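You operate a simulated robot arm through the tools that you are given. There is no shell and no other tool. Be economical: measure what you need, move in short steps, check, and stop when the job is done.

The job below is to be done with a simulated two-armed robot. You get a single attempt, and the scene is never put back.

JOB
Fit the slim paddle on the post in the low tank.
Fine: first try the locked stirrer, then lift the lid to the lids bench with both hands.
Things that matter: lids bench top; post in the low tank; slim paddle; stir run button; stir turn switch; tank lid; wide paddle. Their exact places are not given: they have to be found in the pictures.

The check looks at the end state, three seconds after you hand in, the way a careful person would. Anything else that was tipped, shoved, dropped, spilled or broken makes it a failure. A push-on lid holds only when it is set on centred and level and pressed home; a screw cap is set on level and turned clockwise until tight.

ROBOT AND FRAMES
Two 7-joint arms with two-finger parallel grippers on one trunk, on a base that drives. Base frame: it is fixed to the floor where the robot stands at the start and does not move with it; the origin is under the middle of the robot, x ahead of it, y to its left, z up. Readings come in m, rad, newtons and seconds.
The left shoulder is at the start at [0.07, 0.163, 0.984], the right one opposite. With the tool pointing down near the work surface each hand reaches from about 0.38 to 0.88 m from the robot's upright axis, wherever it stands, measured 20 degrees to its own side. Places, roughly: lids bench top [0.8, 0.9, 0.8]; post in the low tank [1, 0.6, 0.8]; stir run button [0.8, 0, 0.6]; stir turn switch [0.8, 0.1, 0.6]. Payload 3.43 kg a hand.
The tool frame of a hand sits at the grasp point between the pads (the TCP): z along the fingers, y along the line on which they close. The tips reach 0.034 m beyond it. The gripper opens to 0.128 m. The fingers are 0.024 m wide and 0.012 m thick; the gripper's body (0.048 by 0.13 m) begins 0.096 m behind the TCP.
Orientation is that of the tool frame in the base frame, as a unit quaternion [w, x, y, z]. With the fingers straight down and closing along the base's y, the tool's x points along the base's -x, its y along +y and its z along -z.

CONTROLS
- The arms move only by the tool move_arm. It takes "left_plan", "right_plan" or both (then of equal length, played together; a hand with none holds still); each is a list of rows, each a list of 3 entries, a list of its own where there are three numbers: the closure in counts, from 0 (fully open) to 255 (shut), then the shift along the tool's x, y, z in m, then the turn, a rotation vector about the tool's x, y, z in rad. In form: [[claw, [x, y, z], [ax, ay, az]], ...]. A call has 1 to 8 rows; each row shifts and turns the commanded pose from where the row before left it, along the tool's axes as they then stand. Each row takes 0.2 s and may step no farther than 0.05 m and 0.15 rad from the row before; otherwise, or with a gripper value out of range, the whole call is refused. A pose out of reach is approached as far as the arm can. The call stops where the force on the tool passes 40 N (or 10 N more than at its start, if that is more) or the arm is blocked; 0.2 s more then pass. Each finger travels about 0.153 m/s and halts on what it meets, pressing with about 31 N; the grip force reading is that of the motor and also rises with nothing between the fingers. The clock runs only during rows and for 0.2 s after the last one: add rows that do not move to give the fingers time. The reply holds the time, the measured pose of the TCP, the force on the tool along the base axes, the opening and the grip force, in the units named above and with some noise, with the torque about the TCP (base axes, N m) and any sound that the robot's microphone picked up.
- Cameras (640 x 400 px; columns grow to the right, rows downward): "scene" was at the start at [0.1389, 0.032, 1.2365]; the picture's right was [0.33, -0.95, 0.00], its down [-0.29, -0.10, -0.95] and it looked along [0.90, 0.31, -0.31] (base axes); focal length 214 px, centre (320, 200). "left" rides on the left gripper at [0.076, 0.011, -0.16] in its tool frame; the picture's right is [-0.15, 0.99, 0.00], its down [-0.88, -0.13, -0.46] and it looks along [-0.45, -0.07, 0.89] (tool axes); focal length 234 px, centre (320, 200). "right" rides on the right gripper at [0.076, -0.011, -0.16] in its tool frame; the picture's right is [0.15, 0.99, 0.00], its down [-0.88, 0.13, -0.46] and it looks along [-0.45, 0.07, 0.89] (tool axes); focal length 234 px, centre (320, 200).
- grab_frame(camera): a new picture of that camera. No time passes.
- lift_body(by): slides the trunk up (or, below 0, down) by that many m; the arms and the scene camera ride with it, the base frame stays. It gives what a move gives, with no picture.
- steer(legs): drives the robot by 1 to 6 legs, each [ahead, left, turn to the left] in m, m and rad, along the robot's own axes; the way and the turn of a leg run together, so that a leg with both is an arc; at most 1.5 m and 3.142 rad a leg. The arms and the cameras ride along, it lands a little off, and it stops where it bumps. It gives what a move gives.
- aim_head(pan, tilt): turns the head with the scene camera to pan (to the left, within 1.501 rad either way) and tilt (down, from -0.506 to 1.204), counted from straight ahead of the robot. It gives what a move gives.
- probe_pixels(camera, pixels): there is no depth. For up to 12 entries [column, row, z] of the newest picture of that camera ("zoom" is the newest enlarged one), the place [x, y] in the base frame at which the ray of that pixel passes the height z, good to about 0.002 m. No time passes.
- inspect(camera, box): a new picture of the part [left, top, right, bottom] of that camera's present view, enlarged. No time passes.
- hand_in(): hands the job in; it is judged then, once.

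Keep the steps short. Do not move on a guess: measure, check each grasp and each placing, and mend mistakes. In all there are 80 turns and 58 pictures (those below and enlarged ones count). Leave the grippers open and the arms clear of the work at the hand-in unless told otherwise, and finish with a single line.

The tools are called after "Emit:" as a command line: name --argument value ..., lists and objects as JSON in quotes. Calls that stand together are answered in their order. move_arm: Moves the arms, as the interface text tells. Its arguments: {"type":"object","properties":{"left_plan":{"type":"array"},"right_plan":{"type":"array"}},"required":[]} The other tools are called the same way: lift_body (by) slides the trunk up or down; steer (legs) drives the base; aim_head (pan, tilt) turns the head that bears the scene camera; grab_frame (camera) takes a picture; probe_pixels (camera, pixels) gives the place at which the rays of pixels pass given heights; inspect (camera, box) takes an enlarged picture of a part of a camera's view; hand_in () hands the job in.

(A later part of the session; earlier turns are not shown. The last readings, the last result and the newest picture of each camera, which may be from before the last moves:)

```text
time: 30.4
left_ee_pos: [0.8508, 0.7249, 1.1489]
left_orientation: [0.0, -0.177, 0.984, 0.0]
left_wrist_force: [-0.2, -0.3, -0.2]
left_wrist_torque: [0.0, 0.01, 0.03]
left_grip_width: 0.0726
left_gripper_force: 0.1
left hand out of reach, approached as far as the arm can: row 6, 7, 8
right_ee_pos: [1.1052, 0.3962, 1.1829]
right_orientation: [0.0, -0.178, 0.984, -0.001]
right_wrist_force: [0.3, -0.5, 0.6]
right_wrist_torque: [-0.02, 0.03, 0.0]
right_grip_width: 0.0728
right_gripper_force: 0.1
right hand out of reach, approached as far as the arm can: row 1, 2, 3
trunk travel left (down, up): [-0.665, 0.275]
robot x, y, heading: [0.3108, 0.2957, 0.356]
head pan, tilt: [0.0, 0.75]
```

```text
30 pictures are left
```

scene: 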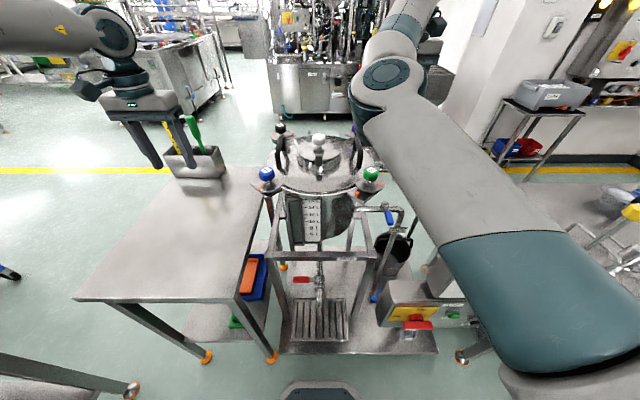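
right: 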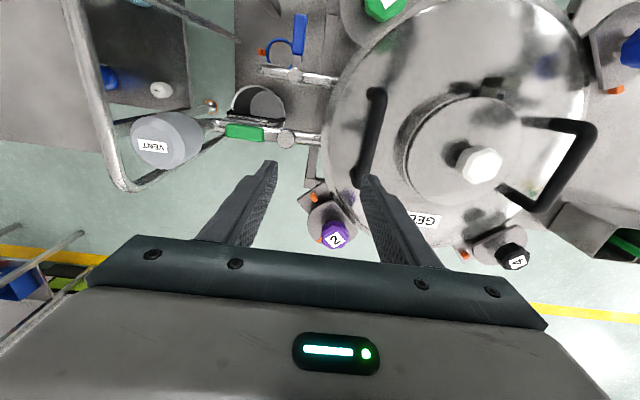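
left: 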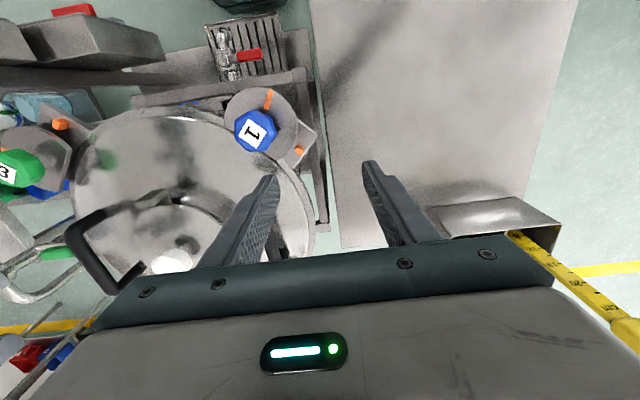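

Both hands hit their reach limit because the shoulders are too low for this height. I'll raise the trunk by 0.2 and try again.

Emit:
lift_body --by 0.2

Emit:
move_arm --left_plan '[[110, [-0.02, -0.0214, 0.036], [0, 0, 0]], [110, [-0.02, -0.0214, 0.036], [0, 0, 0]], [110, [-0.02, -0.0214, 0.036], [0, 0, 0]], [110, [-0.02, -0.0214, 0.036], [0, 0, 0]], [110, [-0.02, -0.0214, 0.036], [0, 0, 0]], [110, [0, 0, 0], [0, 0, 0]]]' --right_plan '[[110, [0.0068, 0.0132, 0.0426], [0, 0, 0]], [110, [0.0068, 0.0132, 0.0426], [0, 0, 0]], [110, [0.0068, 0.0132, 0.0426], [0, 0, 0]], [110, [0.0068, 0.0132, 0.0426], [0, 0, 0]], [110, [0.0068, 0.0132, 0.0426], [0, 0, 0]], [110, [0, 0, 0], [0, 0, 0]]]'

Emit:
grab_frame --camera "left"

Emit:
grab_frame --camera "right"

```text
time: 32.6
left_ee_pos: [0.8507, 0.726, 1.3505]
left_orientation: [0.0, -0.178, 0.984, 0.0]
left_wrist_force: [0.1, 0.2, -0.2]
left_wrist_torque: [0.01, 0.01, 0.0]
left_grip_width: 0.073
left_gripper_force: 0.0
right_ee_pos: [1.1054, 0.3963, 1.3821]
right_orientation: [-0.001, -0.178, 0.984, -0.001]
right_wrist_force: [0.4, 0.4, -0.3]
right_wrist_torque: [0.0, -0.02, 0.01]
right_grip_width: 0.0728
right_gripper_force: 0.1
trunk travel left (down, up): [-0.865, 0.075]
robot x, y, heading: [0.311, 0.293, 0.356]
head pan, tilt: [0.0, 0.75]
```

```text
time: 34.0
left_ee_pos: [0.8407, 0.7261, 1.1913]
left_orientation: [0.001, -0.177, 0.984, -0.002]
left_wrist_force: [0.1, 0.7, 0.3]
left_wrist_torque: [0.01, -0.03, -0.01]
left_grip_width: 0.073
left_gripper_force: 0.0
left hand out of reach, approached as far as the arm can: row 1, 2, 3, 4, 5
right_ee_pos: [1.0962, 0.4221, 1.278]
right_orientation: [0.0, -0.178, 0.984, 0.0]
right_wrist_force: [0.5, 0.4, -0.1]
right_wrist_torque: [0.01, 0.01, -0.03]
right_grip_width: 0.0728
right_gripper_force: 0.0
right hand out of reach, approached as far as the arm can: row 2, 3, 4, 5
trunk travel left (down, up): [-0.865, 0.075]
robot x, y, heading: [0.3131, 0.295, 0.356]
head pan, tilt: [0.0, 0.75]
```

```text
29 pictures are left
```

left: 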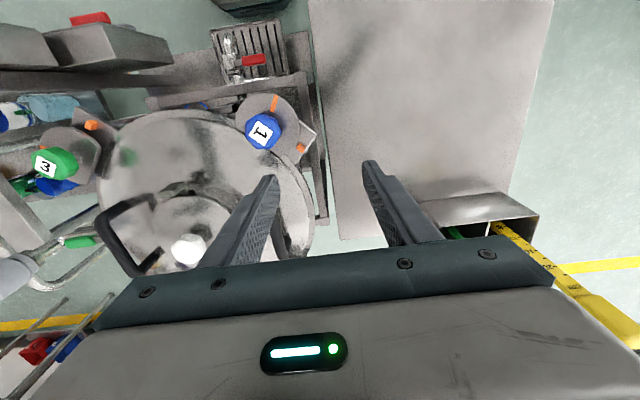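

```text
28 pictures are left
```

right: 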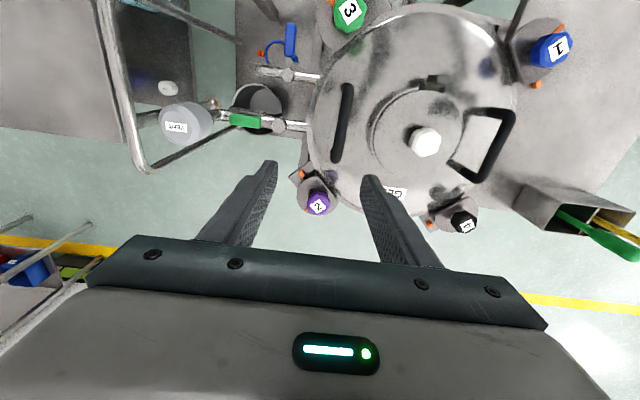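

Distance isn't the limit here, so a joint must be. I'll probe one axis at a time: the left hand forward only, the right hand down only.

Emit:
move_arm --left_plan '[[110, [-0.025, 0, 0], [0, 0, 0]], [110, [-0.025, 0, 0], [0, 0, 0]], [110, [-0.025, 0, 0], [0, 0, 0]], [110, [0, 0, 0], [0, 0, 0]]]' --right_plan '[[110, [0, 0, 0.025], [0, 0, 0]], [110, [0, 0, 0.025], [0, 0, 0]], [110, [0, 0, 0.025], [0, 0, 0]], [110, [0, 0, 0], [0, 0, 0]]]'

Emit:
aim_head --pan 0.0 --tilt 0.35

Emit:
grab_frame --camera "scene"

```text
time: 35.0
left_ee_pos: [0.8616, 0.7699, 1.2043]
left_orientation: [0.001, -0.178, 0.984, 0.0]
left_wrist_force: [-0.4, 0.0, 0.1]
left_wrist_torque: [0.0, 0.01, -0.04]
left_grip_width: 0.073
left_gripper_force: 0.1
left hand out of reach, approached as far as the arm can: row 1, 2, 3
right_ee_pos: [1.0972, 0.4218, 1.2015]
right_orientation: [0.0, -0.178, 0.984, -0.001]
right_wrist_force: [0.4, 0.7, -0.9]
right_wrist_torque: [-0.02, -0.01, -0.01]
right_grip_width: 0.0729
right_gripper_force: 0.1
trunk travel left (down, up): [-0.865, 0.075]
robot x, y, heading: [0.3089, 0.3012, 0.358]
head pan, tilt: [0.0, 0.75]
```

```text
time: 35.9
left_ee_pos: [0.8619, 0.7689, 1.2033]
left_orientation: [0.001, -0.178, 0.984, 0.0]
left_wrist_force: [-0.5, -0.1, -0.2]
left_wrist_torque: [0.01, -0.01, -0.01]
left_grip_width: 0.0727
left_gripper_force: 0.1
right_ee_pos: [1.0957, 0.422, 1.2018]
right_orientation: [0.0, -0.179, 0.984, 0.0]
right_wrist_force: [-0.4, 0.4, -0.4]
right_wrist_torque: [-0.03, 0.04, -0.02]
right_grip_width: 0.0727
right_gripper_force: 0.0
trunk travel left (down, up): [-0.865, 0.075]
robot x, y, heading: [0.3125, 0.2982, 0.359]
head pan, tilt: [0.0, 0.351]
```

```text
27 pictures are left
```

scene: 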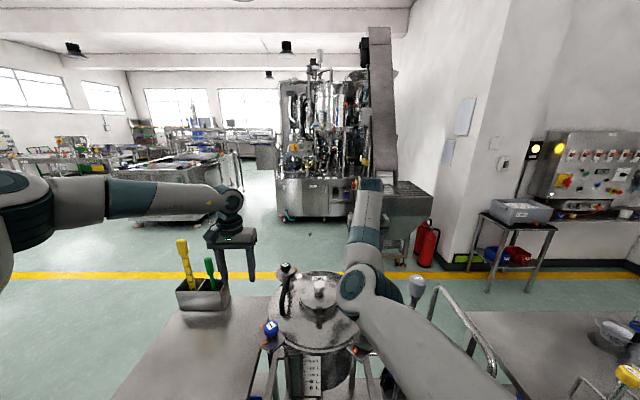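

The left arm comes in with its elbow far out and seems wrist-limited. I'll turn the left tool a little clockwise and then go inward and forward. The right hand will only shift inward.

Emit:
move_arm --left_plan '[[110, [0, 0, 0], [0, 0, 0.15]], [110, [0, 0, 0], [0, 0, 0.15]], [110, [-0.015, -0.03, 0], [0, 0, 0]], [110, [-0.015, -0.03, 0], [0, 0, 0]], [110, [-0.015, -0.03, 0], [0, 0, 0]], [110, [0, 0, 0], [0, 0, 0]]]' --right_plan '[[110, [0.01, 0.01, 0], [0, 0, 0]], [110, [0.01, 0.01, 0], [0, 0, 0]], [110, [0.01, 0.01, 0], [0, 0, 0]], [110, [0, 0.01, 0], [0, 0, 0]], [110, [0, 0, 0], [0, 0, 0]], [110, [0, 0, 0], [0, 0, 0]]]'

```text
time: 37.3
left_ee_pos: [0.8422, 0.7118, 1.2204]
left_orientation: [0.002, -0.029, 1.0, 0.0]
left_wrist_force: [-0.7, -0.2, -0.4]
left_wrist_torque: [0.02, 0.0, 0.05]
left_grip_width: 0.0728
left_gripper_force: 0.0
left hand out of reach, approached as far as the arm can: row 3, 4, 5
right_ee_pos: [1.0831, 0.4557, 1.1972]
right_orientation: [0.0, -0.177, 0.984, -0.001]
right_wrist_force: [-0.2, 0.6, 0.5]
right_wrist_torque: [-0.02, 0.0, -0.02]
right_grip_width: 0.0728
right_gripper_force: 0.0
right hand out of reach, approached as far as the arm can: row 1, 2, 3
trunk travel left (down, up): [-0.865, 0.075]
robot x, y, heading: [0.3129, 0.2972, 0.361]
head pan, tilt: [0.0, 0.351]
```

The yaw makes no difference for the left arm, so its elbow needs re-posing. I'll undo the yaw, pull the left hand back toward the body and lower, and then go inward.

Emit:
move_arm --left_plan '[[110, [0.03, 0.02, 0.0], [0, 0, -0.15]], [110, [0.035, 0.02, 0.0], [0, 0, -0.15]], [110, [0.045, 0.01, 0], [0, 0, 0]], [110, [0.045, 0, 0.01], [0, 0, 0]], [110, [0.045, 0, 0.01], [0, 0, 0]], [110, [0, -0.045, 0.01], [0, 0, 0]], [110, [0, -0.045, 0.01], [0, 0, 0]], [110, [0, -0.045, 0.01], [0, 0, 0]]]'

```text
time: 39.1
left_ee_pos: [0.6911, 0.5803, 1.1692]
left_orientation: [0.0, -0.18, 0.984, -0.003]
left_wrist_force: [-0.4, -0.1, 0.3]
left_wrist_torque: [-0.05, -0.02, 0.02]
left_grip_width: 0.0729
left_gripper_force: 0.2
right_ee_pos: [1.0852, 0.4587, 1.1953]
right_orientation: [-0.001, -0.178, 0.984, -0.002]
right_wrist_force: [0.3, 0.5, 0.2]
right_wrist_torque: [-0.03, 0.03, -0.01]
right_grip_width: 0.0731
right_gripper_force: 0.0
trunk travel left (down, up): [-0.865, 0.075]
robot x, y, heading: [0.3099, 0.2948, 0.356]
head pan, tilt: [0.0, 0.351]
```

Unstuck: the left hand is at u 0.46, v 0.13. Now straight forward to its handle.

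Emit:
move_arm --left_plan '[[110, [-0.0425, -0.004, 0], [0, 0, 0]], [110, [-0.0425, -0.004, 0], [0, 0, 0]], [110, [-0.0425, -0.004, 0], [0, 0, 0]], [110, [-0.0425, -0.004, 0], [0, 0, 0]], [110, [-0.0425, -0.004, 0], [0, 0, 0]], [110, [-0.0425, -0.004, 0], [0, 0, 0]], [110, [-0.0425, -0.003, 0], [0, 0, 0]], [110, [0, 0, 0], [0, 0, 0]]]'

Emit:
grab_frame --camera "scene"

```text
time: 40.9
left_ee_pos: [0.8559, 0.7415, 1.2128]
left_orientation: [0.001, -0.178, 0.984, -0.001]
left_wrist_force: [-0.3, 0.1, 0.0]
left_wrist_torque: [0.0, 0.04, -0.01]
left_grip_width: 0.0726
left_gripper_force: 0.0
left hand out of reach, approached as far as the arm can: row 1, 2, 3, 4, 5, 6, 7
right_ee_pos: [1.0825, 0.4546, 1.1973]
right_orientation: [0.0, -0.177, 0.984, -0.001]
right_wrist_force: [-0.4, -0.4, -0.2]
right_wrist_torque: [0.01, -0.02, 0.01]
right_grip_width: 0.0727
right_gripper_force: 0.0
trunk travel left (down, up): [-0.865, 0.075]
robot x, y, heading: [0.3077, 0.2937, 0.356]
head pan, tilt: [0.0, 0.351]
```

```text
26 pictures are left
```

scene: 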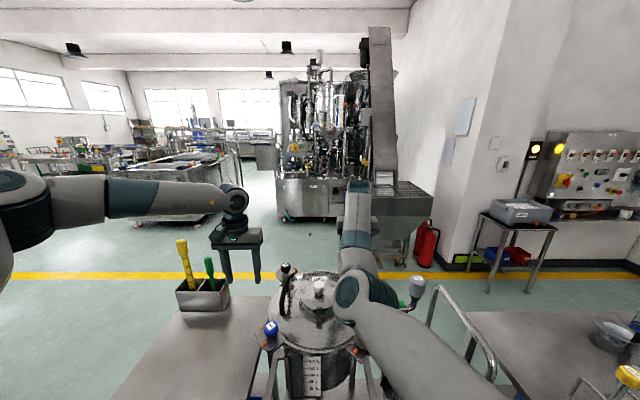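

The wrist flex may be the limit. The bar runs front to back, so I can still straddle it with the fingers pitched forward. I'll pitch the left tool 0.6 rad and then move inward and forward.

Emit:
move_arm --left_plan '[[110, [0, 0, 0], [0, -0.15, 0]], [110, [0, 0, 0], [0, -0.15, 0]], [110, [0, 0, 0], [0, -0.15, 0]], [110, [0, 0, 0], [0, -0.15, 0]], [110, [-0.0206, -0.03, 0.0141], [0, 0, 0]], [110, [-0.0206, -0.03, 0.0141], [0, 0, 0]], [110, [-0.0206, -0.03, 0.0141], [0, 0, 0]], [110, [0, 0, 0], [0, 0, 0]]]'

```text
time: 42.7
left_ee_pos: [0.9225, 0.7082, 1.2233]
left_orientation: [0.291, -0.17, 0.94, 0.053]
left_wrist_force: [0.4, 0.3, 1.0]
left_wrist_torque: [0.04, 0.01, -0.01]
left_grip_width: 0.0726
left_gripper_force: 0.0
left hand out of reach, approached as far as the arm can: row 6, 7
right_ee_pos: [1.0842, 0.4545, 1.1958]
right_orientation: [0.001, -0.178, 0.984, -0.001]
right_wrist_force: [-0.6, 0.2, 0.9]
right_wrist_torque: [0.02, 0.0, -0.01]
right_grip_width: 0.0725
right_gripper_force: 0.2
trunk travel left (down, up): [-0.865, 0.075]
robot x, y, heading: [0.3123, 0.2973, 0.358]
head pan, tilt: [0.0, 0.351]
```

That helps: the left hand is now at u 0.715, v 0.171. I'll pitch a bit more and continue.

Emit:
move_arm --left_plan '[[110, [0, 0, 0], [0, -0.15, 0]], [110, [0, 0, 0], [0, -0.15, 0]], [110, [0.003, -0.022, 0.0203], [0, 0, 0]], [110, [0.003, -0.022, 0.0203], [0, 0, 0]], [110, [0.003, -0.022, 0.0203], [0, 0, 0]], [110, [0, 0, 0], [0, 0, 0]]]'

Emit:
grab_frame --camera "left"

Emit:
grab_frame --camera "right"

```text
time: 44.1
left_ee_pos: [0.9308, 0.717, 1.2157]
left_orientation: [0.429, -0.16, 0.886, 0.076]
left_wrist_force: [-0.2, -0.4, -0.3]
left_wrist_torque: [0.06, 0.01, 0.0]
left_grip_width: 0.0727
left_gripper_force: 0.0
left hand out of reach, approached as far as the arm can: row 3, 4, 5
right_ee_pos: [1.0835, 0.4558, 1.1976]
right_orientation: [-0.001, -0.178, 0.984, -0.001]
right_wrist_force: [0.2, 0.3, 0.6]
right_wrist_torque: [-0.01, -0.01, 0.0]
right_grip_width: 0.0727
right_gripper_force: 0.0
trunk travel left (down, up): [-0.865, 0.075]
robot x, y, heading: [0.3138, 0.2936, 0.357]
head pan, tilt: [0.0, 0.351]
```

```text
25 pictures are left
```

left: 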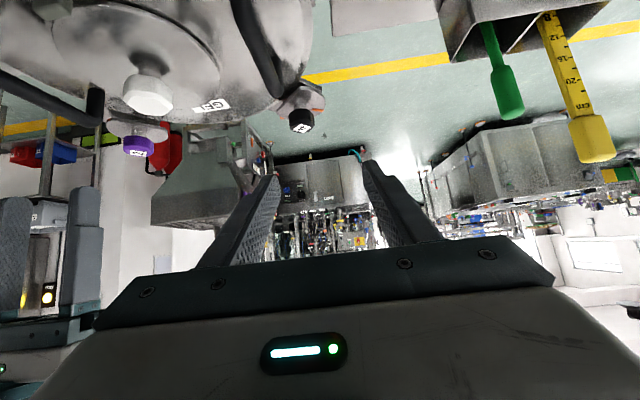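

```text
24 pictures are left
```

right: 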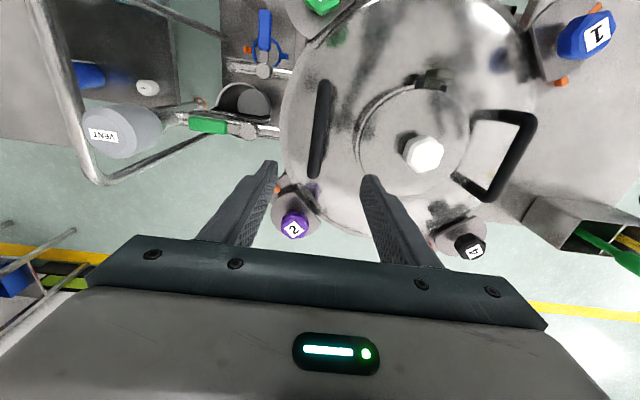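

The left arm's elbow-up posture is limiting it, while the right arm's elbow-low posture reaches well. I'll back the base away for room, then swing the left hand low and level as I did with the right, to drop its elbow.

Emit:
steer --legs '[[-0.3, 0, 0]]'

Emit:
move_arm --left_plan '[[110, [0.0437, -0.008, 0.0092], [0, -0.15, 0]], [110, [0.0447, -0.008, 0.0026], [0, -0.15, 0]], [110, [0.0445, -0.008, -0.0041], [0, -0.15, 0]], [110, [0.0434, -0.008, -0.0107], [0, -0.15, 0]], [110, [0.04, -0.02, 0], [0, 0, 0]], [110, [0.04, -0.02, 0], [0, 0, 0]], [110, [0, 0, 0], [0, 0, 0]]]'

Emit:
grab_frame --camera "scene"

```text
time: 46.1
left_ee_pos: [0.6581, 0.6103, 1.215]
left_orientation: [0.428, -0.158, 0.887, 0.076]
left_wrist_force: [1.2, -0.1, -0.5]
left_wrist_torque: [-0.01, 0.02, -0.02]
left_grip_width: 0.0726
left_gripper_force: 0.1
right_ee_pos: [0.8089, 0.3477, 1.1961]
right_orientation: [0.0, -0.175, 0.985, -0.001]
right_wrist_force: [0.2, 0.8, -0.8]
right_wrist_torque: [0.0, 0.03, -0.02]
right_grip_width: 0.0725
right_gripper_force: 0.1
trunk travel left (down, up): [-0.865, 0.075]
robot x, y, heading: [0.0342, 0.1916, 0.358]
head pan, tilt: [0.0, 0.351]
```

```text
time: 47.7
left_ee_pos: [0.5919, 0.5969, 1.2539]
left_orientation: [0.571, -0.162, 0.795, 0.129]
left_wrist_force: [0.1, 0.8, 0.7]
left_wrist_torque: [0.0, -0.03, 0.0]
left_grip_width: 0.0728
left_gripper_force: 0.1
left hand out of reach, approached as far as the arm can: row 1, 2, 3, 4, 5, 6
right_ee_pos: [0.8069, 0.3481, 1.1967]
right_orientation: [0.0, -0.176, 0.984, -0.001]
right_wrist_force: [0.1, -0.3, -0.3]
right_wrist_torque: [0.03, 0.0, 0.01]
right_grip_width: 0.0726
right_gripper_force: 0.1
trunk travel left (down, up): [-0.865, 0.075]
robot x, y, heading: [0.035, 0.1964, 0.356]
head pan, tilt: [0.0, 0.351]
```

```text
23 pictures are left
```

scene: 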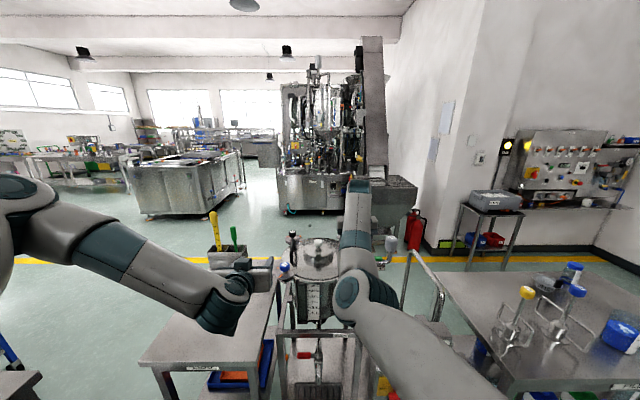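

The upper arm is stuck high. I'll return the left hand to its starting posture (near the body, high, fingers down), then approach from there by going down first.

Emit:
move_arm --left_plan '[[110, [-0.0292, 0.012, -0.0329], [0.005, 0.149, 0.004]], [110, [-0.0239, 0.012, -0.0368], [0.005, 0.149, 0.004]], [110, [-0.0181, 0.012, -0.04], [0.005, 0.149, 0.004]], [110, [-0.012, 0.012, -0.0423], [0.005, 0.149, 0.004]], [110, [-0.0055, 0.012, -0.0436], [0.005, 0.149, 0.004]], [110, [0.0011, 0.012, -0.0438], [0.005, 0.149, 0.004]], [110, [0.0077, 0.012, -0.0432], [0.005, 0.149, 0.004]], [110, [0.014, 0.012, -0.0416], [0.005, 0.149, 0.004]]]'

Emit:
move_arm --left_plan '[[110, [0.022, 0.01, -0.037], [0, 0.05, 0]], [110, [0.022, 0.01, -0.037], [0, 0, 0]], [110, [0.022, 0.01, -0.037], [0, 0, 0]], [110, [0, 0, 0], [0, 0, 0]], [110, [0, 0, 0], [0, 0, 0]]]'

```text
time: 49.5
left_ee_pos: [0.3916, 0.6114, 1.5584]
left_orientation: [0.028, -0.182, 0.983, 0.008]
left_wrist_force: [0.5, 0.3, 0.4]
left_wrist_torque: [-0.03, 0.0, -0.03]
left_grip_width: 0.0726
left_gripper_force: 0.1
right_ee_pos: [0.807, 0.3474, 1.1957]
right_orientation: [0.0, -0.176, 0.984, -0.001]
right_wrist_force: [0.0, 0.2, 0.3]
right_wrist_torque: [0.0, 0.02, -0.03]
right_grip_width: 0.0727
right_gripper_force: 0.0
trunk travel left (down, up): [-0.865, 0.075]
robot x, y, heading: [0.035, 0.19, 0.351]
head pan, tilt: [0.0, 0.351]
```

```text
time: 50.7
left_ee_pos: [0.315, 0.6162, 1.6654]
left_orientation: [0.004, -0.181, 0.983, 0.005]
left_wrist_force: [0.1, -0.6, 0.2]
left_wrist_torque: [-0.02, -0.02, -0.01]
left_grip_width: 0.073
left_gripper_force: 0.0
right_ee_pos: [0.8073, 0.3481, 1.1966]
right_orientation: [0.001, -0.175, 0.985, 0.0]
right_wrist_force: [-0.5, 0.0, -1.0]
right_wrist_torque: [0.0, 0.01, 0.0]
right_grip_width: 0.0727
right_gripper_force: 0.1
trunk travel left (down, up): [-0.865, 0.075]
robot x, y, heading: [0.0344, 0.1947, 0.353]
head pan, tilt: [0.0, 0.351]
```

Posture restored with no reach flags. Now straight down beside the body.

Emit:
move_arm --left_plan '[[110, [0, 0.005, 0.048], [0, 0, 0]], [110, [0, 0.005, 0.048], [0, 0, 0]], [110, [0, 0.005, 0.048], [0, 0, 0]], [110, [0, 0.005, 0.048], [0, 0, 0]], [110, [0, 0.005, 0.048], [0, 0, 0]], [110, [0, 0.005, 0.048], [0, 0, 0]], [110, [0, 0.005, 0.048], [0, 0, 0]], [110, [0, 0.005, 0.048], [0, 0, 0]]]'

Emit:
move_arm --left_plan '[[110, [-0.02, 0, 0.045], [0, 0, 0]], [110, [-0.02, 0, 0.045], [0, 0, 0]], [110, [-0.02, 0, 0.045], [0, 0, 0]], [110, [-0.02, 0, 0.045], [0, 0, 0]], [110, [-0.02, 0, 0.045], [0, 0, 0]], [110, [0, 0, 0], [0, 0, 0]]]'

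```text
time: 52.5
left_ee_pos: [0.3063, 0.6586, 1.2822]
left_orientation: [0.004, -0.182, 0.983, 0.004]
left_wrist_force: [0.2, -0.3, 0.8]
left_wrist_torque: [-0.01, -0.05, 0.02]
left_grip_width: 0.0729
left_gripper_force: 0.0
right_ee_pos: [0.8071, 0.3502, 1.1967]
right_orientation: [0.001, -0.176, 0.984, -0.001]
right_wrist_force: [0.6, 0.2, -0.1]
right_wrist_torque: [0.0, 0.01, -0.01]
right_grip_width: 0.0727
right_gripper_force: 0.1
trunk travel left (down, up): [-0.865, 0.075]
robot x, y, heading: [0.0338, 0.1938, 0.354]
head pan, tilt: [0.0, 0.351]
```

```text
time: 53.9
left_ee_pos: [0.397, 0.696, 1.0589]
left_orientation: [0.004, -0.182, 0.983, 0.006]
left_wrist_force: [0.0, -0.2, 0.4]
left_wrist_torque: [0.0, -0.03, -0.02]
left_grip_width: 0.0729
left_gripper_force: 0.1
right_ee_pos: [0.8047, 0.3482, 1.1982]
right_orientation: [0.001, -0.175, 0.985, -0.001]
right_wrist_force: [-0.3, 0.4, -0.4]
right_wrist_torque: [0.01, 0.01, 0.03]
right_grip_width: 0.0728
right_gripper_force: 0.0
trunk travel left (down, up): [-0.865, 0.075]
robot x, y, heading: [0.038, 0.19, 0.352]
head pan, tilt: [0.0, 0.351]
```

The left arm moves freely now. Next: forward and inward at this height.

Emit:
move_arm --left_plan '[[110, [-0.04, -0.028, 0], [0, 0, 0]], [110, [-0.04, -0.028, 0], [0, 0, 0]], [110, [-0.04, -0.028, 0], [0, 0, 0]], [110, [-0.035, -0.028, -0.015], [0, 0, 0]], [110, [-0.035, -0.028, -0.015], [0, 0, 0]], [110, [-0.035, -0.028, -0.015], [0, 0, 0]], [110, [-0.035, -0.028, -0.015], [0, 0, 0]], [110, [0, -0.028, -0.03], [0, 0, 0]]]'

```text
time: 55.7
left_ee_pos: [0.5796, 0.6305, 1.221]
left_orientation: [0.005, -0.181, 0.983, 0.004]
left_wrist_force: [-1.0, -0.4, 0.3]
left_wrist_torque: [0.04, -0.01, 0.0]
left_grip_width: 0.0728
left_gripper_force: 0.1
left hand out of reach, approached as far as the arm can: row 3, 4, 5, 6, 7, 8
right_ee_pos: [0.8068, 0.3469, 1.1972]
right_orientation: [0.0, -0.175, 0.985, 0.0]
right_wrist_force: [0.1, -1.0, 0.4]
right_wrist_torque: [0.02, -0.01, -0.01]
right_grip_width: 0.073
right_gripper_force: 0.2
trunk travel left (down, up): [-0.865, 0.075]
robot x, y, heading: [0.0367, 0.1935, 0.355]
head pan, tilt: [0.0, 0.351]
```

It hits the same limit, so the elbow is still up. I'll go back low near the body and pitch the hand level there, which should drop the elbow as it did on the right.

Emit:
move_arm --left_plan '[[110, [0.045, 0.015, 0], [0, 0, 0]], [110, [0.045, 0.015, 0], [0, 0, 0]], [110, [0.02, 0, 0.045], [0, 0, 0]], [110, [0, 0, 0.048], [0, 0, 0]], [110, [0, 0, 0.048], [0, 0, 0]], [110, [0, 0, 0.048], [0, 0, 0]], [110, [0, 0, 0.02], [0, -0.15, 0]], [110, [0, 0, 0.02], [0, -0.15, 0]]]'

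Emit:
move_arm --left_plan '[[110, [0, -0.01, 0.02], [0, -0.15, 0]], [110, [0, -0.01, 0.02], [0, -0.15, 0]], [110, [0, -0.01, 0.02], [0, -0.15, 0]], [110, [0.01, -0.01, 0.02], [0, -0.15, 0]], [110, [0.02, -0.01, 0.02], [0, -0.15, 0]], [110, [0.02, -0.01, 0.02], [0, -0.15, 0]], [110, [0.02, -0.01, 0.02], [0, -0.15, 0]], [110, [0, 0, 0], [0, 0, 0]]]'

Emit:
grab_frame --camera "scene"

```text
time: 57.5
left_ee_pos: [0.4592, 0.6353, 1.0106]
left_orientation: [0.15, -0.179, 0.972, 0.031]
left_wrist_force: [-0.4, 0.2, -0.1]
left_wrist_torque: [0.04, 0.01, 0.03]
left_grip_width: 0.073
left_gripper_force: 0.1
left hand out of reach, approached as far as the arm can: row 6, 7, 8
right_ee_pos: [0.806, 0.3479, 1.1971]
right_orientation: [0.0, -0.175, 0.984, -0.001]
right_wrist_force: [-0.1, 0.6, 0.4]
right_wrist_torque: [0.0, -0.03, -0.01]
right_grip_width: 0.0728
right_gripper_force: 0.1
trunk travel left (down, up): [-0.865, 0.075]
robot x, y, heading: [0.0338, 0.1903, 0.354]
head pan, tilt: [0.0, 0.351]
```

```text
time: 59.3
left_ee_pos: [0.5738, 0.6225, 1.2036]
left_orientation: [0.529, -0.169, 0.821, 0.133]
left_wrist_force: [0.8, 0.3, -0.5]
left_wrist_torque: [-0.01, -0.02, -0.01]
left_grip_width: 0.0726
left_gripper_force: 0.1
left hand out of reach, approached as far as the arm can: row 1, 2, 3, 4, 5, 6, 7
right_ee_pos: [0.806, 0.3479, 1.1978]
right_orientation: [0.0, -0.175, 0.985, -0.001]
right_wrist_force: [-0.8, -1.0, -1.2]
right_wrist_torque: [-0.04, -0.03, -0.03]
right_grip_width: 0.0728
right_gripper_force: 0.0
trunk travel left (down, up): [-0.865, 0.075]
robot x, y, heading: [0.036, 0.1931, 0.354]
head pan, tilt: [0.0, 0.351]
```

```text
22 pictures are left
```

scene: 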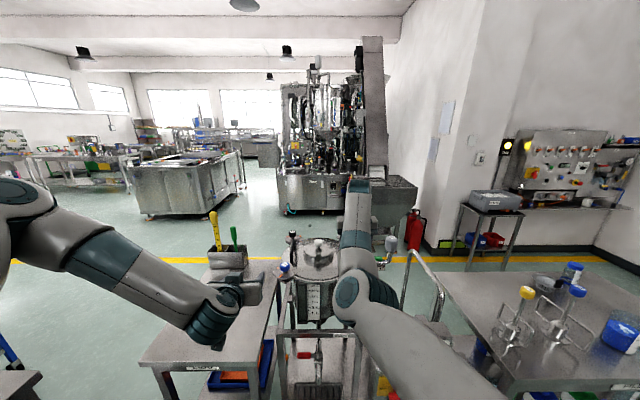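

I'll use the workspace the left arm does have, which is more outward. If the base faces 0.25 rad further right in front of the lid, the left handle falls outward-left for the left arm and the right handle falls near the centre. I'll set the hands for that here in free space.

Emit:
move_arm --left_plan '[[110, [0, 0.018, 0], [0, 0.15, 0]], [110, [0, 0.018, 0], [0, 0.15, 0]], [110, [0, 0.018, 0], [0, 0.15, 0]], [110, [0, 0.018, 0], [0, 0.15, 0]], [110, [0, 0.018, 0], [0, 0.15, 0]], [110, [0, 0, 0], [-0.0487, 0, -0.115]], [110, [0, 0, 0], [-0.0487, 0, -0.115]], [110, [-0.0276, 0, 0.0117], [0, 0, 0]]]' --right_plan '[[110, [0, 0, 0], [0, 0, -0.125]], [110, [0, 0, 0], [0, 0, -0.125]], [110, [-0.0054, 0.039, 0], [0, 0, 0]], [110, [-0.0054, 0.039, 0], [0, 0, 0]], [110, [-0.0054, 0.039, 0], [0, 0, 0]], [110, [-0.0054, 0.039, 0], [0, 0, 0]], [110, [-0.0054, 0.039, 0], [0, 0, 0]], [110, [0, 0, 0], [0, 0, 0]]]'

```text
time: 61.1
left_ee_pos: [0.5624, 0.7215, 1.2086]
left_orientation: [0.186, -0.323, 0.924, 0.085]
left_wrist_force: [-0.2, 0.6, 1.1]
left_wrist_torque: [-0.03, 0.01, 0.02]
left_grip_width: 0.0728
left_gripper_force: 0.0
right_ee_pos: [0.7282, 0.5287, 1.1939]
right_orientation: [0.0, -0.296, 0.955, -0.001]
right_wrist_force: [0.2, 0.5, -0.6]
right_wrist_torque: [-0.03, 0.03, -0.05]
right_grip_width: 0.0729
right_gripper_force: 0.1
right hand out of reach, approached as far as the arm can: row 3, 4
trunk travel left (down, up): [-0.865, 0.075]
robot x, y, heading: [0.0354, 0.1908, 0.356]
head pan, tilt: [0.0, 0.351]
```

Both hands reached their stations: right at u 0.767, v 0.074, left at u 0.678, v 0.312. I'll turn the base 0.25 rad right and drive back to the tank.

Emit:
steer --legs '[[0, 0, -0.25], [0.285, 0.074, 0]]'

Emit:
grab_frame --camera "right"

Emit:
grab_frame --camera "left"

```text
time: 64.0
left_ee_pos: [0.9522, 0.6775, 1.2115]
left_orientation: [0.196, -0.205, 0.957, 0.062]
left_wrist_force: [-0.6, 0.2, 0.4]
left_wrist_torque: [0.02, -0.02, 0.0]
left_grip_width: 0.0725
left_gripper_force: 0.1
right_ee_pos: [1.0651, 0.4496, 1.1948]
right_orientation: [0.001, -0.175, 0.985, -0.001]
right_wrist_force: [-0.5, 0.0, -0.1]
right_wrist_torque: [0.0, -0.04, 0.0]
right_grip_width: 0.073
right_gripper_force: 0.0
trunk travel left (down, up): [-0.865, 0.075]
robot x, y, heading: [0.3114, 0.2942, 0.102]
head pan, tilt: [0.0, 0.351]
```

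```text
21 pictures are left
```

right: 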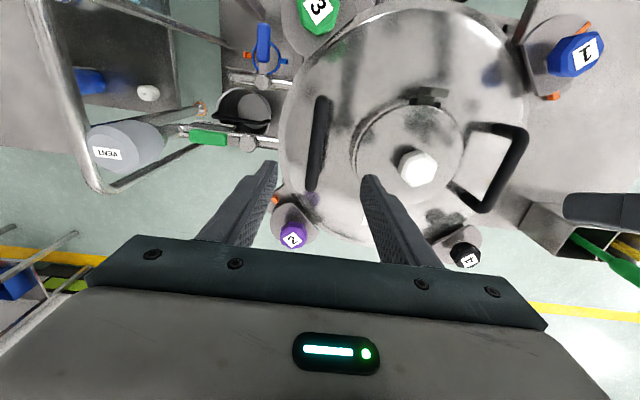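

```text
20 pictures are left
```

left: 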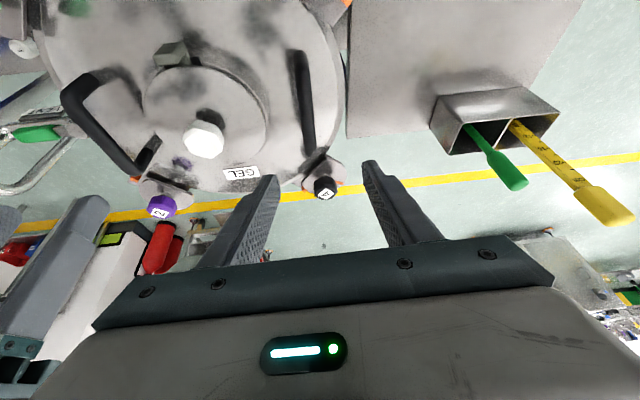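

The right hand is nearly on its bar. I'll measure both bars at z 1.09 through the cameras.

Emit:
probe_pixels --camera "left" --pixels '[[298, 55, 1.095], [304, 100, 1.095], [310, 145, 1.095], [95, 80, 1.095], [140, 175, 1.095]]'

Emit:
probe_pixels --camera "right" --pixels '[[325, 97, 1.095], [318, 143, 1.095], [313, 188, 1.095], [522, 130, 1.095], [487, 208, 1.095]]'

```text
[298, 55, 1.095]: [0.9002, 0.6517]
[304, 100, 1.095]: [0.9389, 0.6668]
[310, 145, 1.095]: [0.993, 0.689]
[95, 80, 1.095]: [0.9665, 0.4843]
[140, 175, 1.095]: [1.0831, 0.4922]
```

```text
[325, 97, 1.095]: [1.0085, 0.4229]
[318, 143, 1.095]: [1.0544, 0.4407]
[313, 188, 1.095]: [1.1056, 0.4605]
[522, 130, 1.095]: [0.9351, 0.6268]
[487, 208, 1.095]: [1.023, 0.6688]
```

The two views agree at z≈1.07. The left bar centre is (0.963, 0.673) and the right is (1.055, 0.441), both at yaw ≈0.36. I'll narrow the grippers, align, go halfway down and look.

Emit:
move_arm --left_plan '[[140, [0, 0, 0], [0.028, -0.003, 0.064]], [140, [0.0107, -0.0032, 0.03], [0, 0, 0]], [140, [0.0107, -0.0032, 0.03], [0, 0, 0]], [140, [0, 0, 0], [0, 0, 0]]]' --right_plan '[[140, [0.0125, -0.0046, 0], [0, 0, 0]], [140, [0, 0, 0.0275], [0, 0, 0]], [140, [0, 0, 0.0275], [0, 0, 0]], [140, [0, 0, 0], [0, 0, 0]]]'

Emit:
grab_frame --camera "left"

Emit:
grab_frame --camera "right"

```text
time: 65.0
left_ee_pos: [0.9566, 0.6761, 1.1467]
left_orientation: [0.2, -0.171, 0.963, 0.055]
left_wrist_force: [-1.0, -0.4, 0.3]
left_wrist_torque: [0.0, -0.02, -0.03]
left_grip_width: 0.0575
left_gripper_force: 0.0
right_ee_pos: [1.0568, 0.4398, 1.1412]
right_orientation: [0.001, -0.175, 0.985, -0.001]
right_wrist_force: [-0.2, -0.5, 0.4]
right_wrist_torque: [0.0, -0.02, -0.01]
right_grip_width: 0.0577
right_gripper_force: 0.0
trunk travel left (down, up): [-0.865, 0.075]
robot x, y, heading: [0.3121, 0.297, 0.107]
head pan, tilt: [0.0, 0.351]
```

```text
19 pictures are left
```

left: 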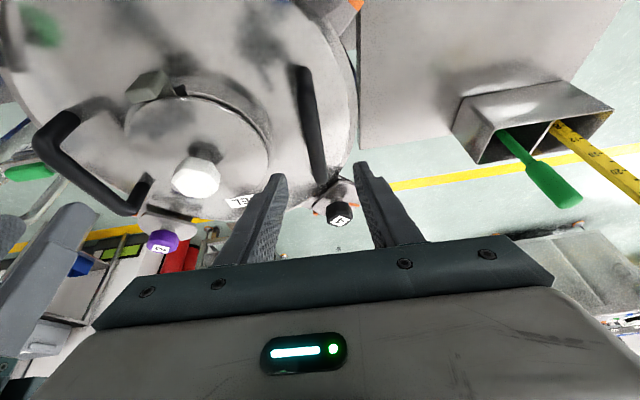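

```text
18 pictures are left
```

right: 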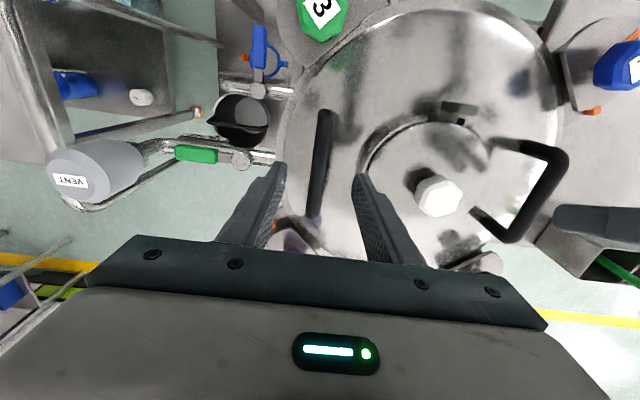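

Emit:
probe_pixels --camera "left" --pixels '[[302, 68, 1.07], [310, 120, 1.07], [318, 175, 1.07]]'

Emit:
probe_pixels --camera "right" --pixels '[[327, 112, 1.07], [321, 165, 1.07], [315, 212, 1.07], [566, 155, 1.07], [518, 240, 1.07]]'

```text
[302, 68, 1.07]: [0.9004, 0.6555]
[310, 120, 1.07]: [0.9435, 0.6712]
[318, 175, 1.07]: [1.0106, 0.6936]
```

```text
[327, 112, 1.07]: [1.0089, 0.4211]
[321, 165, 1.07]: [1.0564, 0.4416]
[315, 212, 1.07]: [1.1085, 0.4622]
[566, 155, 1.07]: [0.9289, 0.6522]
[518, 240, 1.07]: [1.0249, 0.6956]
```

Aligned. I'll go down onto the bars and close both grippers.

Emit:
move_arm --left_plan '[[140, [0.006, -0.0025, 0.0205], [0, 0, 0]], [140, [0.006, -0.0025, 0.0205], [0, 0, 0]], [140, [0.006, -0.0025, 0.0205], [0, 0, 0]], [140, [0, 0, 0], [0, 0, 0]], [200, [0, 0, 0], [0, 0, 0]], [255, [0, 0, 0], [0, 0, 0]], [255, [0, 0, 0], [0, 0, 0]]]' --right_plan '[[140, [0, 0.0006, 0.0194], [0, 0, 0]], [140, [0, 0.0006, 0.0194], [0, 0, 0]], [140, [0, 0.0006, 0.0194], [0, 0, 0]], [140, [0, 0, 0], [0, 0, 0]], [200, [0, 0, 0], [0, 0, 0]], [255, [0, 0, 0], [0, 0, 0]], [255, [0, 0, 0], [0, 0, 0]]]'

Emit:
inspect --camera "right" --box '[240, 60, 640, 310]'

```text
time: 66.6
left_ee_pos: [0.9676, 0.678, 1.0813]
left_orientation: [0.198, -0.173, 0.963, 0.058]
left_wrist_force: [-7.5, 24.2, 1.8]
left_wrist_torque: [0.81, -0.39, -0.29]
left_grip_width: 0.0177
left_gripper_force: 31.0
right_ee_pos: [1.0558, 0.4401, 1.0813]
right_orientation: [0.001, -0.174, 0.985, -0.002]
right_wrist_force: [6.4, -19.7, -0.5]
right_wrist_torque: [-0.23, -0.65, 0.59]
right_grip_width: 0.0179
right_gripper_force: 31.1
trunk travel left (down, up): [-0.865, 0.075]
robot x, y, heading: [0.3142, 0.2986, 0.105]
head pan, tilt: [0.0, 0.351]
```

```text
1.60 times, centred on (440, 185) of right
```

zoom: 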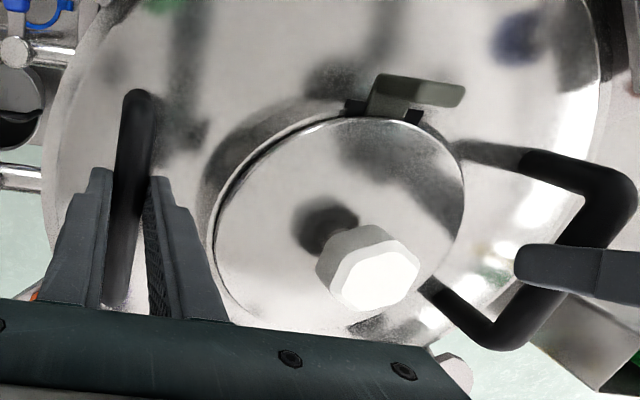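

Both bars are held at 0.018 m openings, with about 20 N of sideways tension between the hands. I'll relax each hand outward 4 mm, then lift 2 cm with the trunk as a test.

Emit:
move_arm --left_plan '[[255, [0, 0.002, 0], [0, 0, 0]], [255, [0, 0.002, 0], [0, 0, 0]], [255, [0, 0, 0], [0, 0, 0]]]' --right_plan '[[255, [0, -0.002, 0], [0, 0, 0]], [255, [0, -0.002, 0], [0, 0, 0]], [255, [0, 0, 0], [0, 0, 0]]]'

Emit:
lift_body --by 0.02

```text
time: 67.4
left_ee_pos: [0.9663, 0.6782, 1.0797]
left_orientation: [0.197, -0.172, 0.964, 0.054]
left_wrist_force: [2.2, 10.8, 0.5]
left_wrist_torque: [0.11, 0.06, 0.46]
left_grip_width: 0.0179
left_gripper_force: 30.5
right_ee_pos: [1.057, 0.4411, 1.0803]
right_orientation: [-0.001, -0.176, 0.984, 0.0]
right_wrist_force: [-6.4, -10.5, 7.5]
right_wrist_torque: [-0.56, 0.68, 0.66]
right_grip_width: 0.0175
right_gripper_force: 31.3
trunk travel left (down, up): [-0.865, 0.075]
robot x, y, heading: [0.3112, 0.296, 0.104]
head pan, tilt: [0.0, 0.351]
```

```text
time: 68.1
left_ee_pos: [0.9635, 0.6775, 1.1062]
left_orientation: [0.201, -0.17, 0.963, 0.054]
left_wrist_force: [-0.4, 0.0, -0.2]
left_wrist_torque: [0.0, -0.01, -0.01]
left_grip_width: 0.0
left_gripper_force: 31.6
right_ee_pos: [1.0539, 0.4387, 1.1053]
right_orientation: [0.002, -0.176, 0.984, 0.001]
right_wrist_force: [-1.0, -0.6, -0.4]
right_wrist_torque: [0.03, -0.01, 0.0]
right_grip_width: 0.0
right_gripper_force: 33.5
trunk travel left (down, up): [-0.885, 0.055]
robot x, y, heading: [0.3129, 0.2928, 0.105]
head pan, tilt: [0.0, 0.351]
```

Both grips slipped off: the openings went to 0. I'll open up and look at where the bars and lid are.

Emit:
move_arm --left_plan '[[140, [-0.008, 0, -0.0185], [0, 0, 0]], [140, [0, 0, 0], [0, 0, 0]], [140, [0, 0, 0], [0, 0, 0]]]' --right_plan '[[140, [0, 0, -0.02], [0, 0, 0]], [140, [0, 0, 0], [0, 0, 0]], [140, [0, 0, 0], [0, 0, 0]]]'

Emit:
grab_frame --camera "right"

Emit:
aim_head --pan 0.26 --tilt 0.75

Emit:
inspect --camera "scene" --box '[200, 60, 440, 210]'

```text
time: 68.9
left_ee_pos: [0.9667, 0.6791, 1.1222]
left_orientation: [0.198, -0.171, 0.964, 0.055]
left_wrist_force: [-0.2, 0.1, 0.3]
left_wrist_torque: [0.01, -0.01, 0.03]
left_grip_width: 0.0574
left_gripper_force: 0.1
right_ee_pos: [1.0587, 0.4397, 1.1218]
right_orientation: [-0.001, -0.175, 0.984, 0.0]
right_wrist_force: [0.7, 0.4, 0.3]
right_wrist_torque: [0.0, 0.03, -0.01]
right_grip_width: 0.058
right_gripper_force: 0.0
trunk travel left (down, up): [-0.885, 0.055]
robot x, y, heading: [0.3155, 0.2971, 0.108]
head pan, tilt: [0.0, 0.351]
```

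```text
16 pictures are left
```

right: 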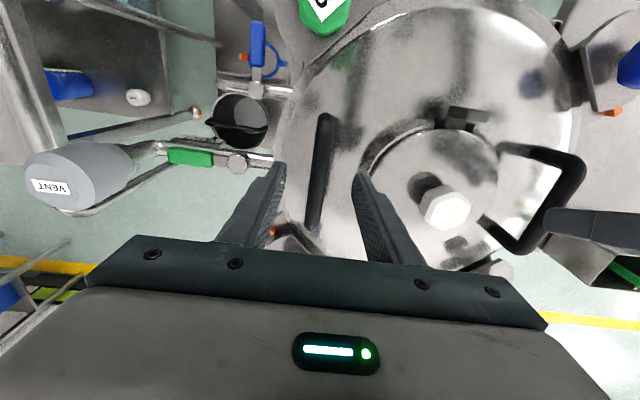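

```text
time: 69.7
left_ee_pos: [0.9649, 0.6789, 1.1219]
left_orientation: [0.198, -0.172, 0.963, 0.055]
left_wrist_force: [1.1, -0.6, 0.1]
left_wrist_torque: [-0.03, 0.01, 0.0]
left_grip_width: 0.0578
left_gripper_force: 0.0
right_ee_pos: [1.0577, 0.4394, 1.1211]
right_orientation: [0.0, -0.175, 0.985, 0.0]
right_wrist_force: [0.3, 0.5, 0.1]
right_wrist_torque: [0.0, 0.02, 0.01]
right_grip_width: 0.0577
right_gripper_force: 0.1
trunk travel left (down, up): [-0.885, 0.055]
robot x, y, heading: [0.312, 0.2963, 0.105]
head pan, tilt: [0.26, 0.75]
```

```text
2.67 times, centred on (320, 135) of scene
```

zoom: 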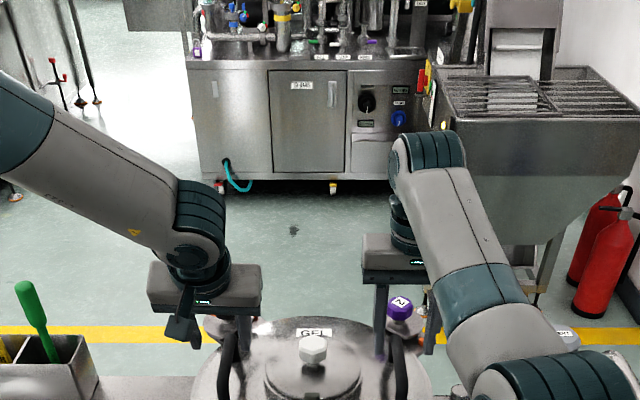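

The lid hasn't moved. The 0.018 opening was only the tips pinching the top of thicker bars, so the bars must sit lower, at about z 1.04. I'll re-measure at that height.

Emit:
grab_frame --camera "left"

Emit:
probe_pixels --camera "right" --pixels '[[325, 118, 1.04], [319, 170, 1.04], [312, 228, 1.04], [319, 170, 1.06], [577, 160, 1.04], [525, 250, 1.04]]'

```text
14 pictures are left
```

left: 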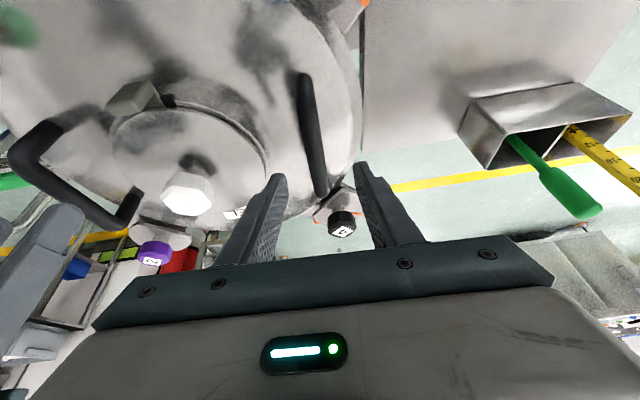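

```text
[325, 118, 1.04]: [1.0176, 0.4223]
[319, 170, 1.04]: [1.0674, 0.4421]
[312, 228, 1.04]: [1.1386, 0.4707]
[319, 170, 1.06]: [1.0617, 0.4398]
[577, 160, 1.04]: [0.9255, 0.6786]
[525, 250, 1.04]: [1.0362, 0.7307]
```

Emit:
probe_pixels --camera "left" --pixels '[[303, 78, 1.04], [303, 78, 1.07], [312, 135, 1.04], [312, 135, 1.07], [320, 190, 1.04], [320, 190, 1.07], [20, 145, 1.04], [115, 222, 1.04], [20, 145, 1.07], [115, 222, 1.07]]'

Emit:
probe_pixels --camera "right" --pixels '[[577, 160, 1.07], [525, 250, 1.07], [577, 160, 1.06], [525, 250, 1.06]]'

```text
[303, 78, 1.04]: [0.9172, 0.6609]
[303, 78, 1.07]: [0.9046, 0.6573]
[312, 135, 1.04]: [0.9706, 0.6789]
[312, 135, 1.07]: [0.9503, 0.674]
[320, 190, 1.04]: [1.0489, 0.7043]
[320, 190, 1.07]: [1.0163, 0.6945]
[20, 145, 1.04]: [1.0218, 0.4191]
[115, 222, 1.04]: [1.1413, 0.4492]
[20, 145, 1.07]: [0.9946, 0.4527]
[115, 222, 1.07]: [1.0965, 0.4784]
```

```text
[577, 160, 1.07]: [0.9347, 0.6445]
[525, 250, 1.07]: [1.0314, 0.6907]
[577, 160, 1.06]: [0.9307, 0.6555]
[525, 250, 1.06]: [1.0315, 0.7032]
```

Both views now put the bars at z≈1.05, and the lateral alignment is still good. I'll descend to TCP z 1.05 and grip.

Emit:
move_arm --left_plan '[[158, [0.0096, -0.0009, 0.022], [0, 0, 0]], [158, [0.0096, -0.0009, 0.022], [0, 0, 0]], [158, [0.0096, -0.0009, 0.022], [0, 0, 0]], [158, [0, 0, 0], [0, 0, 0]], [200, [0, 0, 0], [0, 0, 0]], [255, [0, 0, 0], [0, 0, 0]], [255, [0, 0, 0], [0, 0, 0]]]' --right_plan '[[158, [0, 0, 0.024], [0, 0, 0]], [158, [0, 0, 0.024], [0, 0, 0]], [158, [0, 0, 0.024], [0, 0, 0]], [158, [0, 0, 0], [0, 0, 0]], [200, [0, 0, 0], [0, 0, 0]], [255, [0, 0, 0], [0, 0, 0]], [255, [0, 0, 0], [0, 0, 0]]]'

```text
time: 71.1
left_ee_pos: [0.9559, 0.6793, 1.0672]
left_orientation: [0.199, -0.168, 0.964, 0.047]
left_wrist_force: [1.7, -1.7, -1.0]
left_wrist_torque: [-0.15, -0.12, 0.21]
left_grip_width: 0.0177
left_gripper_force: 30.4
left hand out of reach, approached as far as the arm can: row 2, 3
right_ee_pos: [1.0554, 0.445, 1.0496]
right_orientation: [-0.002, -0.179, 0.984, 0.006]
right_wrist_force: [2.4, 0.4, -0.7]
right_wrist_torque: [-0.09, -0.01, -0.52]
right_grip_width: 0.0179
right_gripper_force: 31.3
trunk travel left (down, up): [-0.885, 0.055]
robot x, y, heading: [0.3142, 0.292, 0.104]
head pan, tilt: [0.26, 0.75]
stopped in row 6 (left hand): the force on the tool passed its limit at 48 N (the readings are from after the stop); the commanded pose is now the measured one
```

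Both bars really are 0.018 thick. The left hand stopped at 1.067, a shallow grip at its reach limit. I'll open, raise the right a little, and lower the trunk 0.02 so both sit deep on the bars.

Emit:
move_arm --left_plan '[[158, [0, 0, 0], [0, 0, 0]], [158, [0, 0, 0], [0, 0, 0]], [158, [0, 0, 0], [0, 0, 0]]]' --right_plan '[[158, [0, 0, 0], [0, 0, 0]], [158, [0, 0, -0.018], [0, 0, 0]], [158, [0, 0, 0], [0, 0, 0]]]'

Emit:
lift_body --by -0.02

Emit:
move_arm --left_plan '[[200, [0, 0, 0], [0, 0, 0]], [255, [0, 0, 0], [0, 0, 0]], [255, [0, 0, 0], [0, 0, 0]], [255, [0, 0, 0], [0, 0, 0]]]' --right_plan '[[200, [0, 0, 0], [0, 0, 0]], [255, [0, 0, 0], [0, 0, 0]], [255, [0, 0, 0], [0, 0, 0]], [255, [0, 0, 0], [0, 0, 0]]]'

```text
time: 71.9
left_ee_pos: [0.9546, 0.6802, 1.069]
left_orientation: [0.201, -0.167, 0.964, 0.047]
left_wrist_force: [0.0, -0.1, 0.2]
left_wrist_torque: [0.0, 0.01, 0.02]
left_grip_width: 0.0488
left_gripper_force: 0.2
right_ee_pos: [1.0543, 0.4444, 1.0662]
right_orientation: [-0.001, -0.179, 0.984, 0.004]
right_wrist_force: [-0.2, -0.8, 0.8]
right_wrist_torque: [0.02, -0.04, -0.03]
right_grip_width: 0.0485
right_gripper_force: 0.0
trunk travel left (down, up): [-0.885, 0.055]
robot x, y, heading: [0.3119, 0.2981, 0.102]
head pan, tilt: [0.26, 0.75]
```

```text
time: 72.6
left_ee_pos: [0.9544, 0.6814, 1.0495]
left_orientation: [0.199, -0.167, 0.964, 0.047]
left_wrist_force: [-0.3, 0.4, 0.2]
left_wrist_torque: [-0.01, 0.04, -0.02]
left_grip_width: 0.0487
left_gripper_force: 0.1
right_ee_pos: [1.054, 0.4439, 1.0458]
right_orientation: [-0.001, -0.179, 0.984, 0.005]
right_wrist_force: [0.1, -0.6, -1.1]
right_wrist_torque: [-0.03, 0.04, -0.01]
right_grip_width: 0.0485
right_gripper_force: 0.0
trunk travel left (down, up): [-0.865, 0.075]
robot x, y, heading: [0.313, 0.2928, 0.101]
head pan, tilt: [0.26, 0.75]
```

```text
time: 73.6
left_ee_pos: [0.9532, 0.6808, 1.0503]
left_orientation: [0.199, -0.167, 0.965, 0.046]
left_wrist_force: [-0.3, -3.2, 0.5]
left_wrist_torque: [-0.26, 0.71, 0.39]
left_grip_width: 0.0179
left_gripper_force: 30.7
right_ee_pos: [1.0541, 0.4437, 1.0477]
right_orientation: [-0.002, -0.179, 0.984, 0.006]
right_wrist_force: [-0.5, 2.5, 0.8]
right_wrist_torque: [-0.2, 0.52, -0.52]
right_grip_width: 0.0176
right_gripper_force: 30.9
trunk travel left (down, up): [-0.865, 0.075]
robot x, y, heading: [0.3118, 0.295, 0.101]
head pan, tilt: [0.26, 0.75]
```

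Both are gripped deep at 0.018 with very little side force. Test lift of 2 cm.

Emit:
lift_body --by 0.02

Emit:
grab_frame --camera "scene"

```text
time: 74.2
left_ee_pos: [0.9557, 0.6827, 1.067]
left_orientation: [0.198, -0.168, 0.965, 0.047]
left_wrist_force: [0.0, -6.6, -16.8]
left_wrist_torque: [-0.11, 0.48, 0.33]
left_grip_width: 0.0179
left_gripper_force: 30.9
right_ee_pos: [1.0551, 0.4457, 1.0651]
right_orientation: [-0.003, -0.178, 0.984, 0.004]
right_wrist_force: [-1.8, 7.2, -14.2]
right_wrist_torque: [-0.36, 0.68, -0.6]
right_grip_width: 0.0176
right_gripper_force: 31.5
trunk travel left (down, up): [-0.885, 0.055]
robot x, y, heading: [0.3148, 0.2927, 0.104]
head pan, tilt: [0.26, 0.75]
```

```text
13 pictures are left
```

scene: 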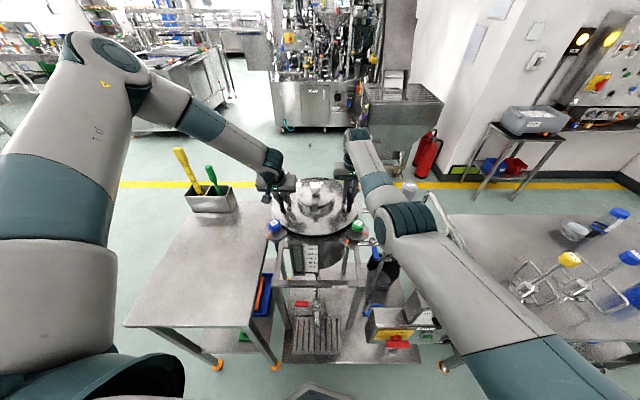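

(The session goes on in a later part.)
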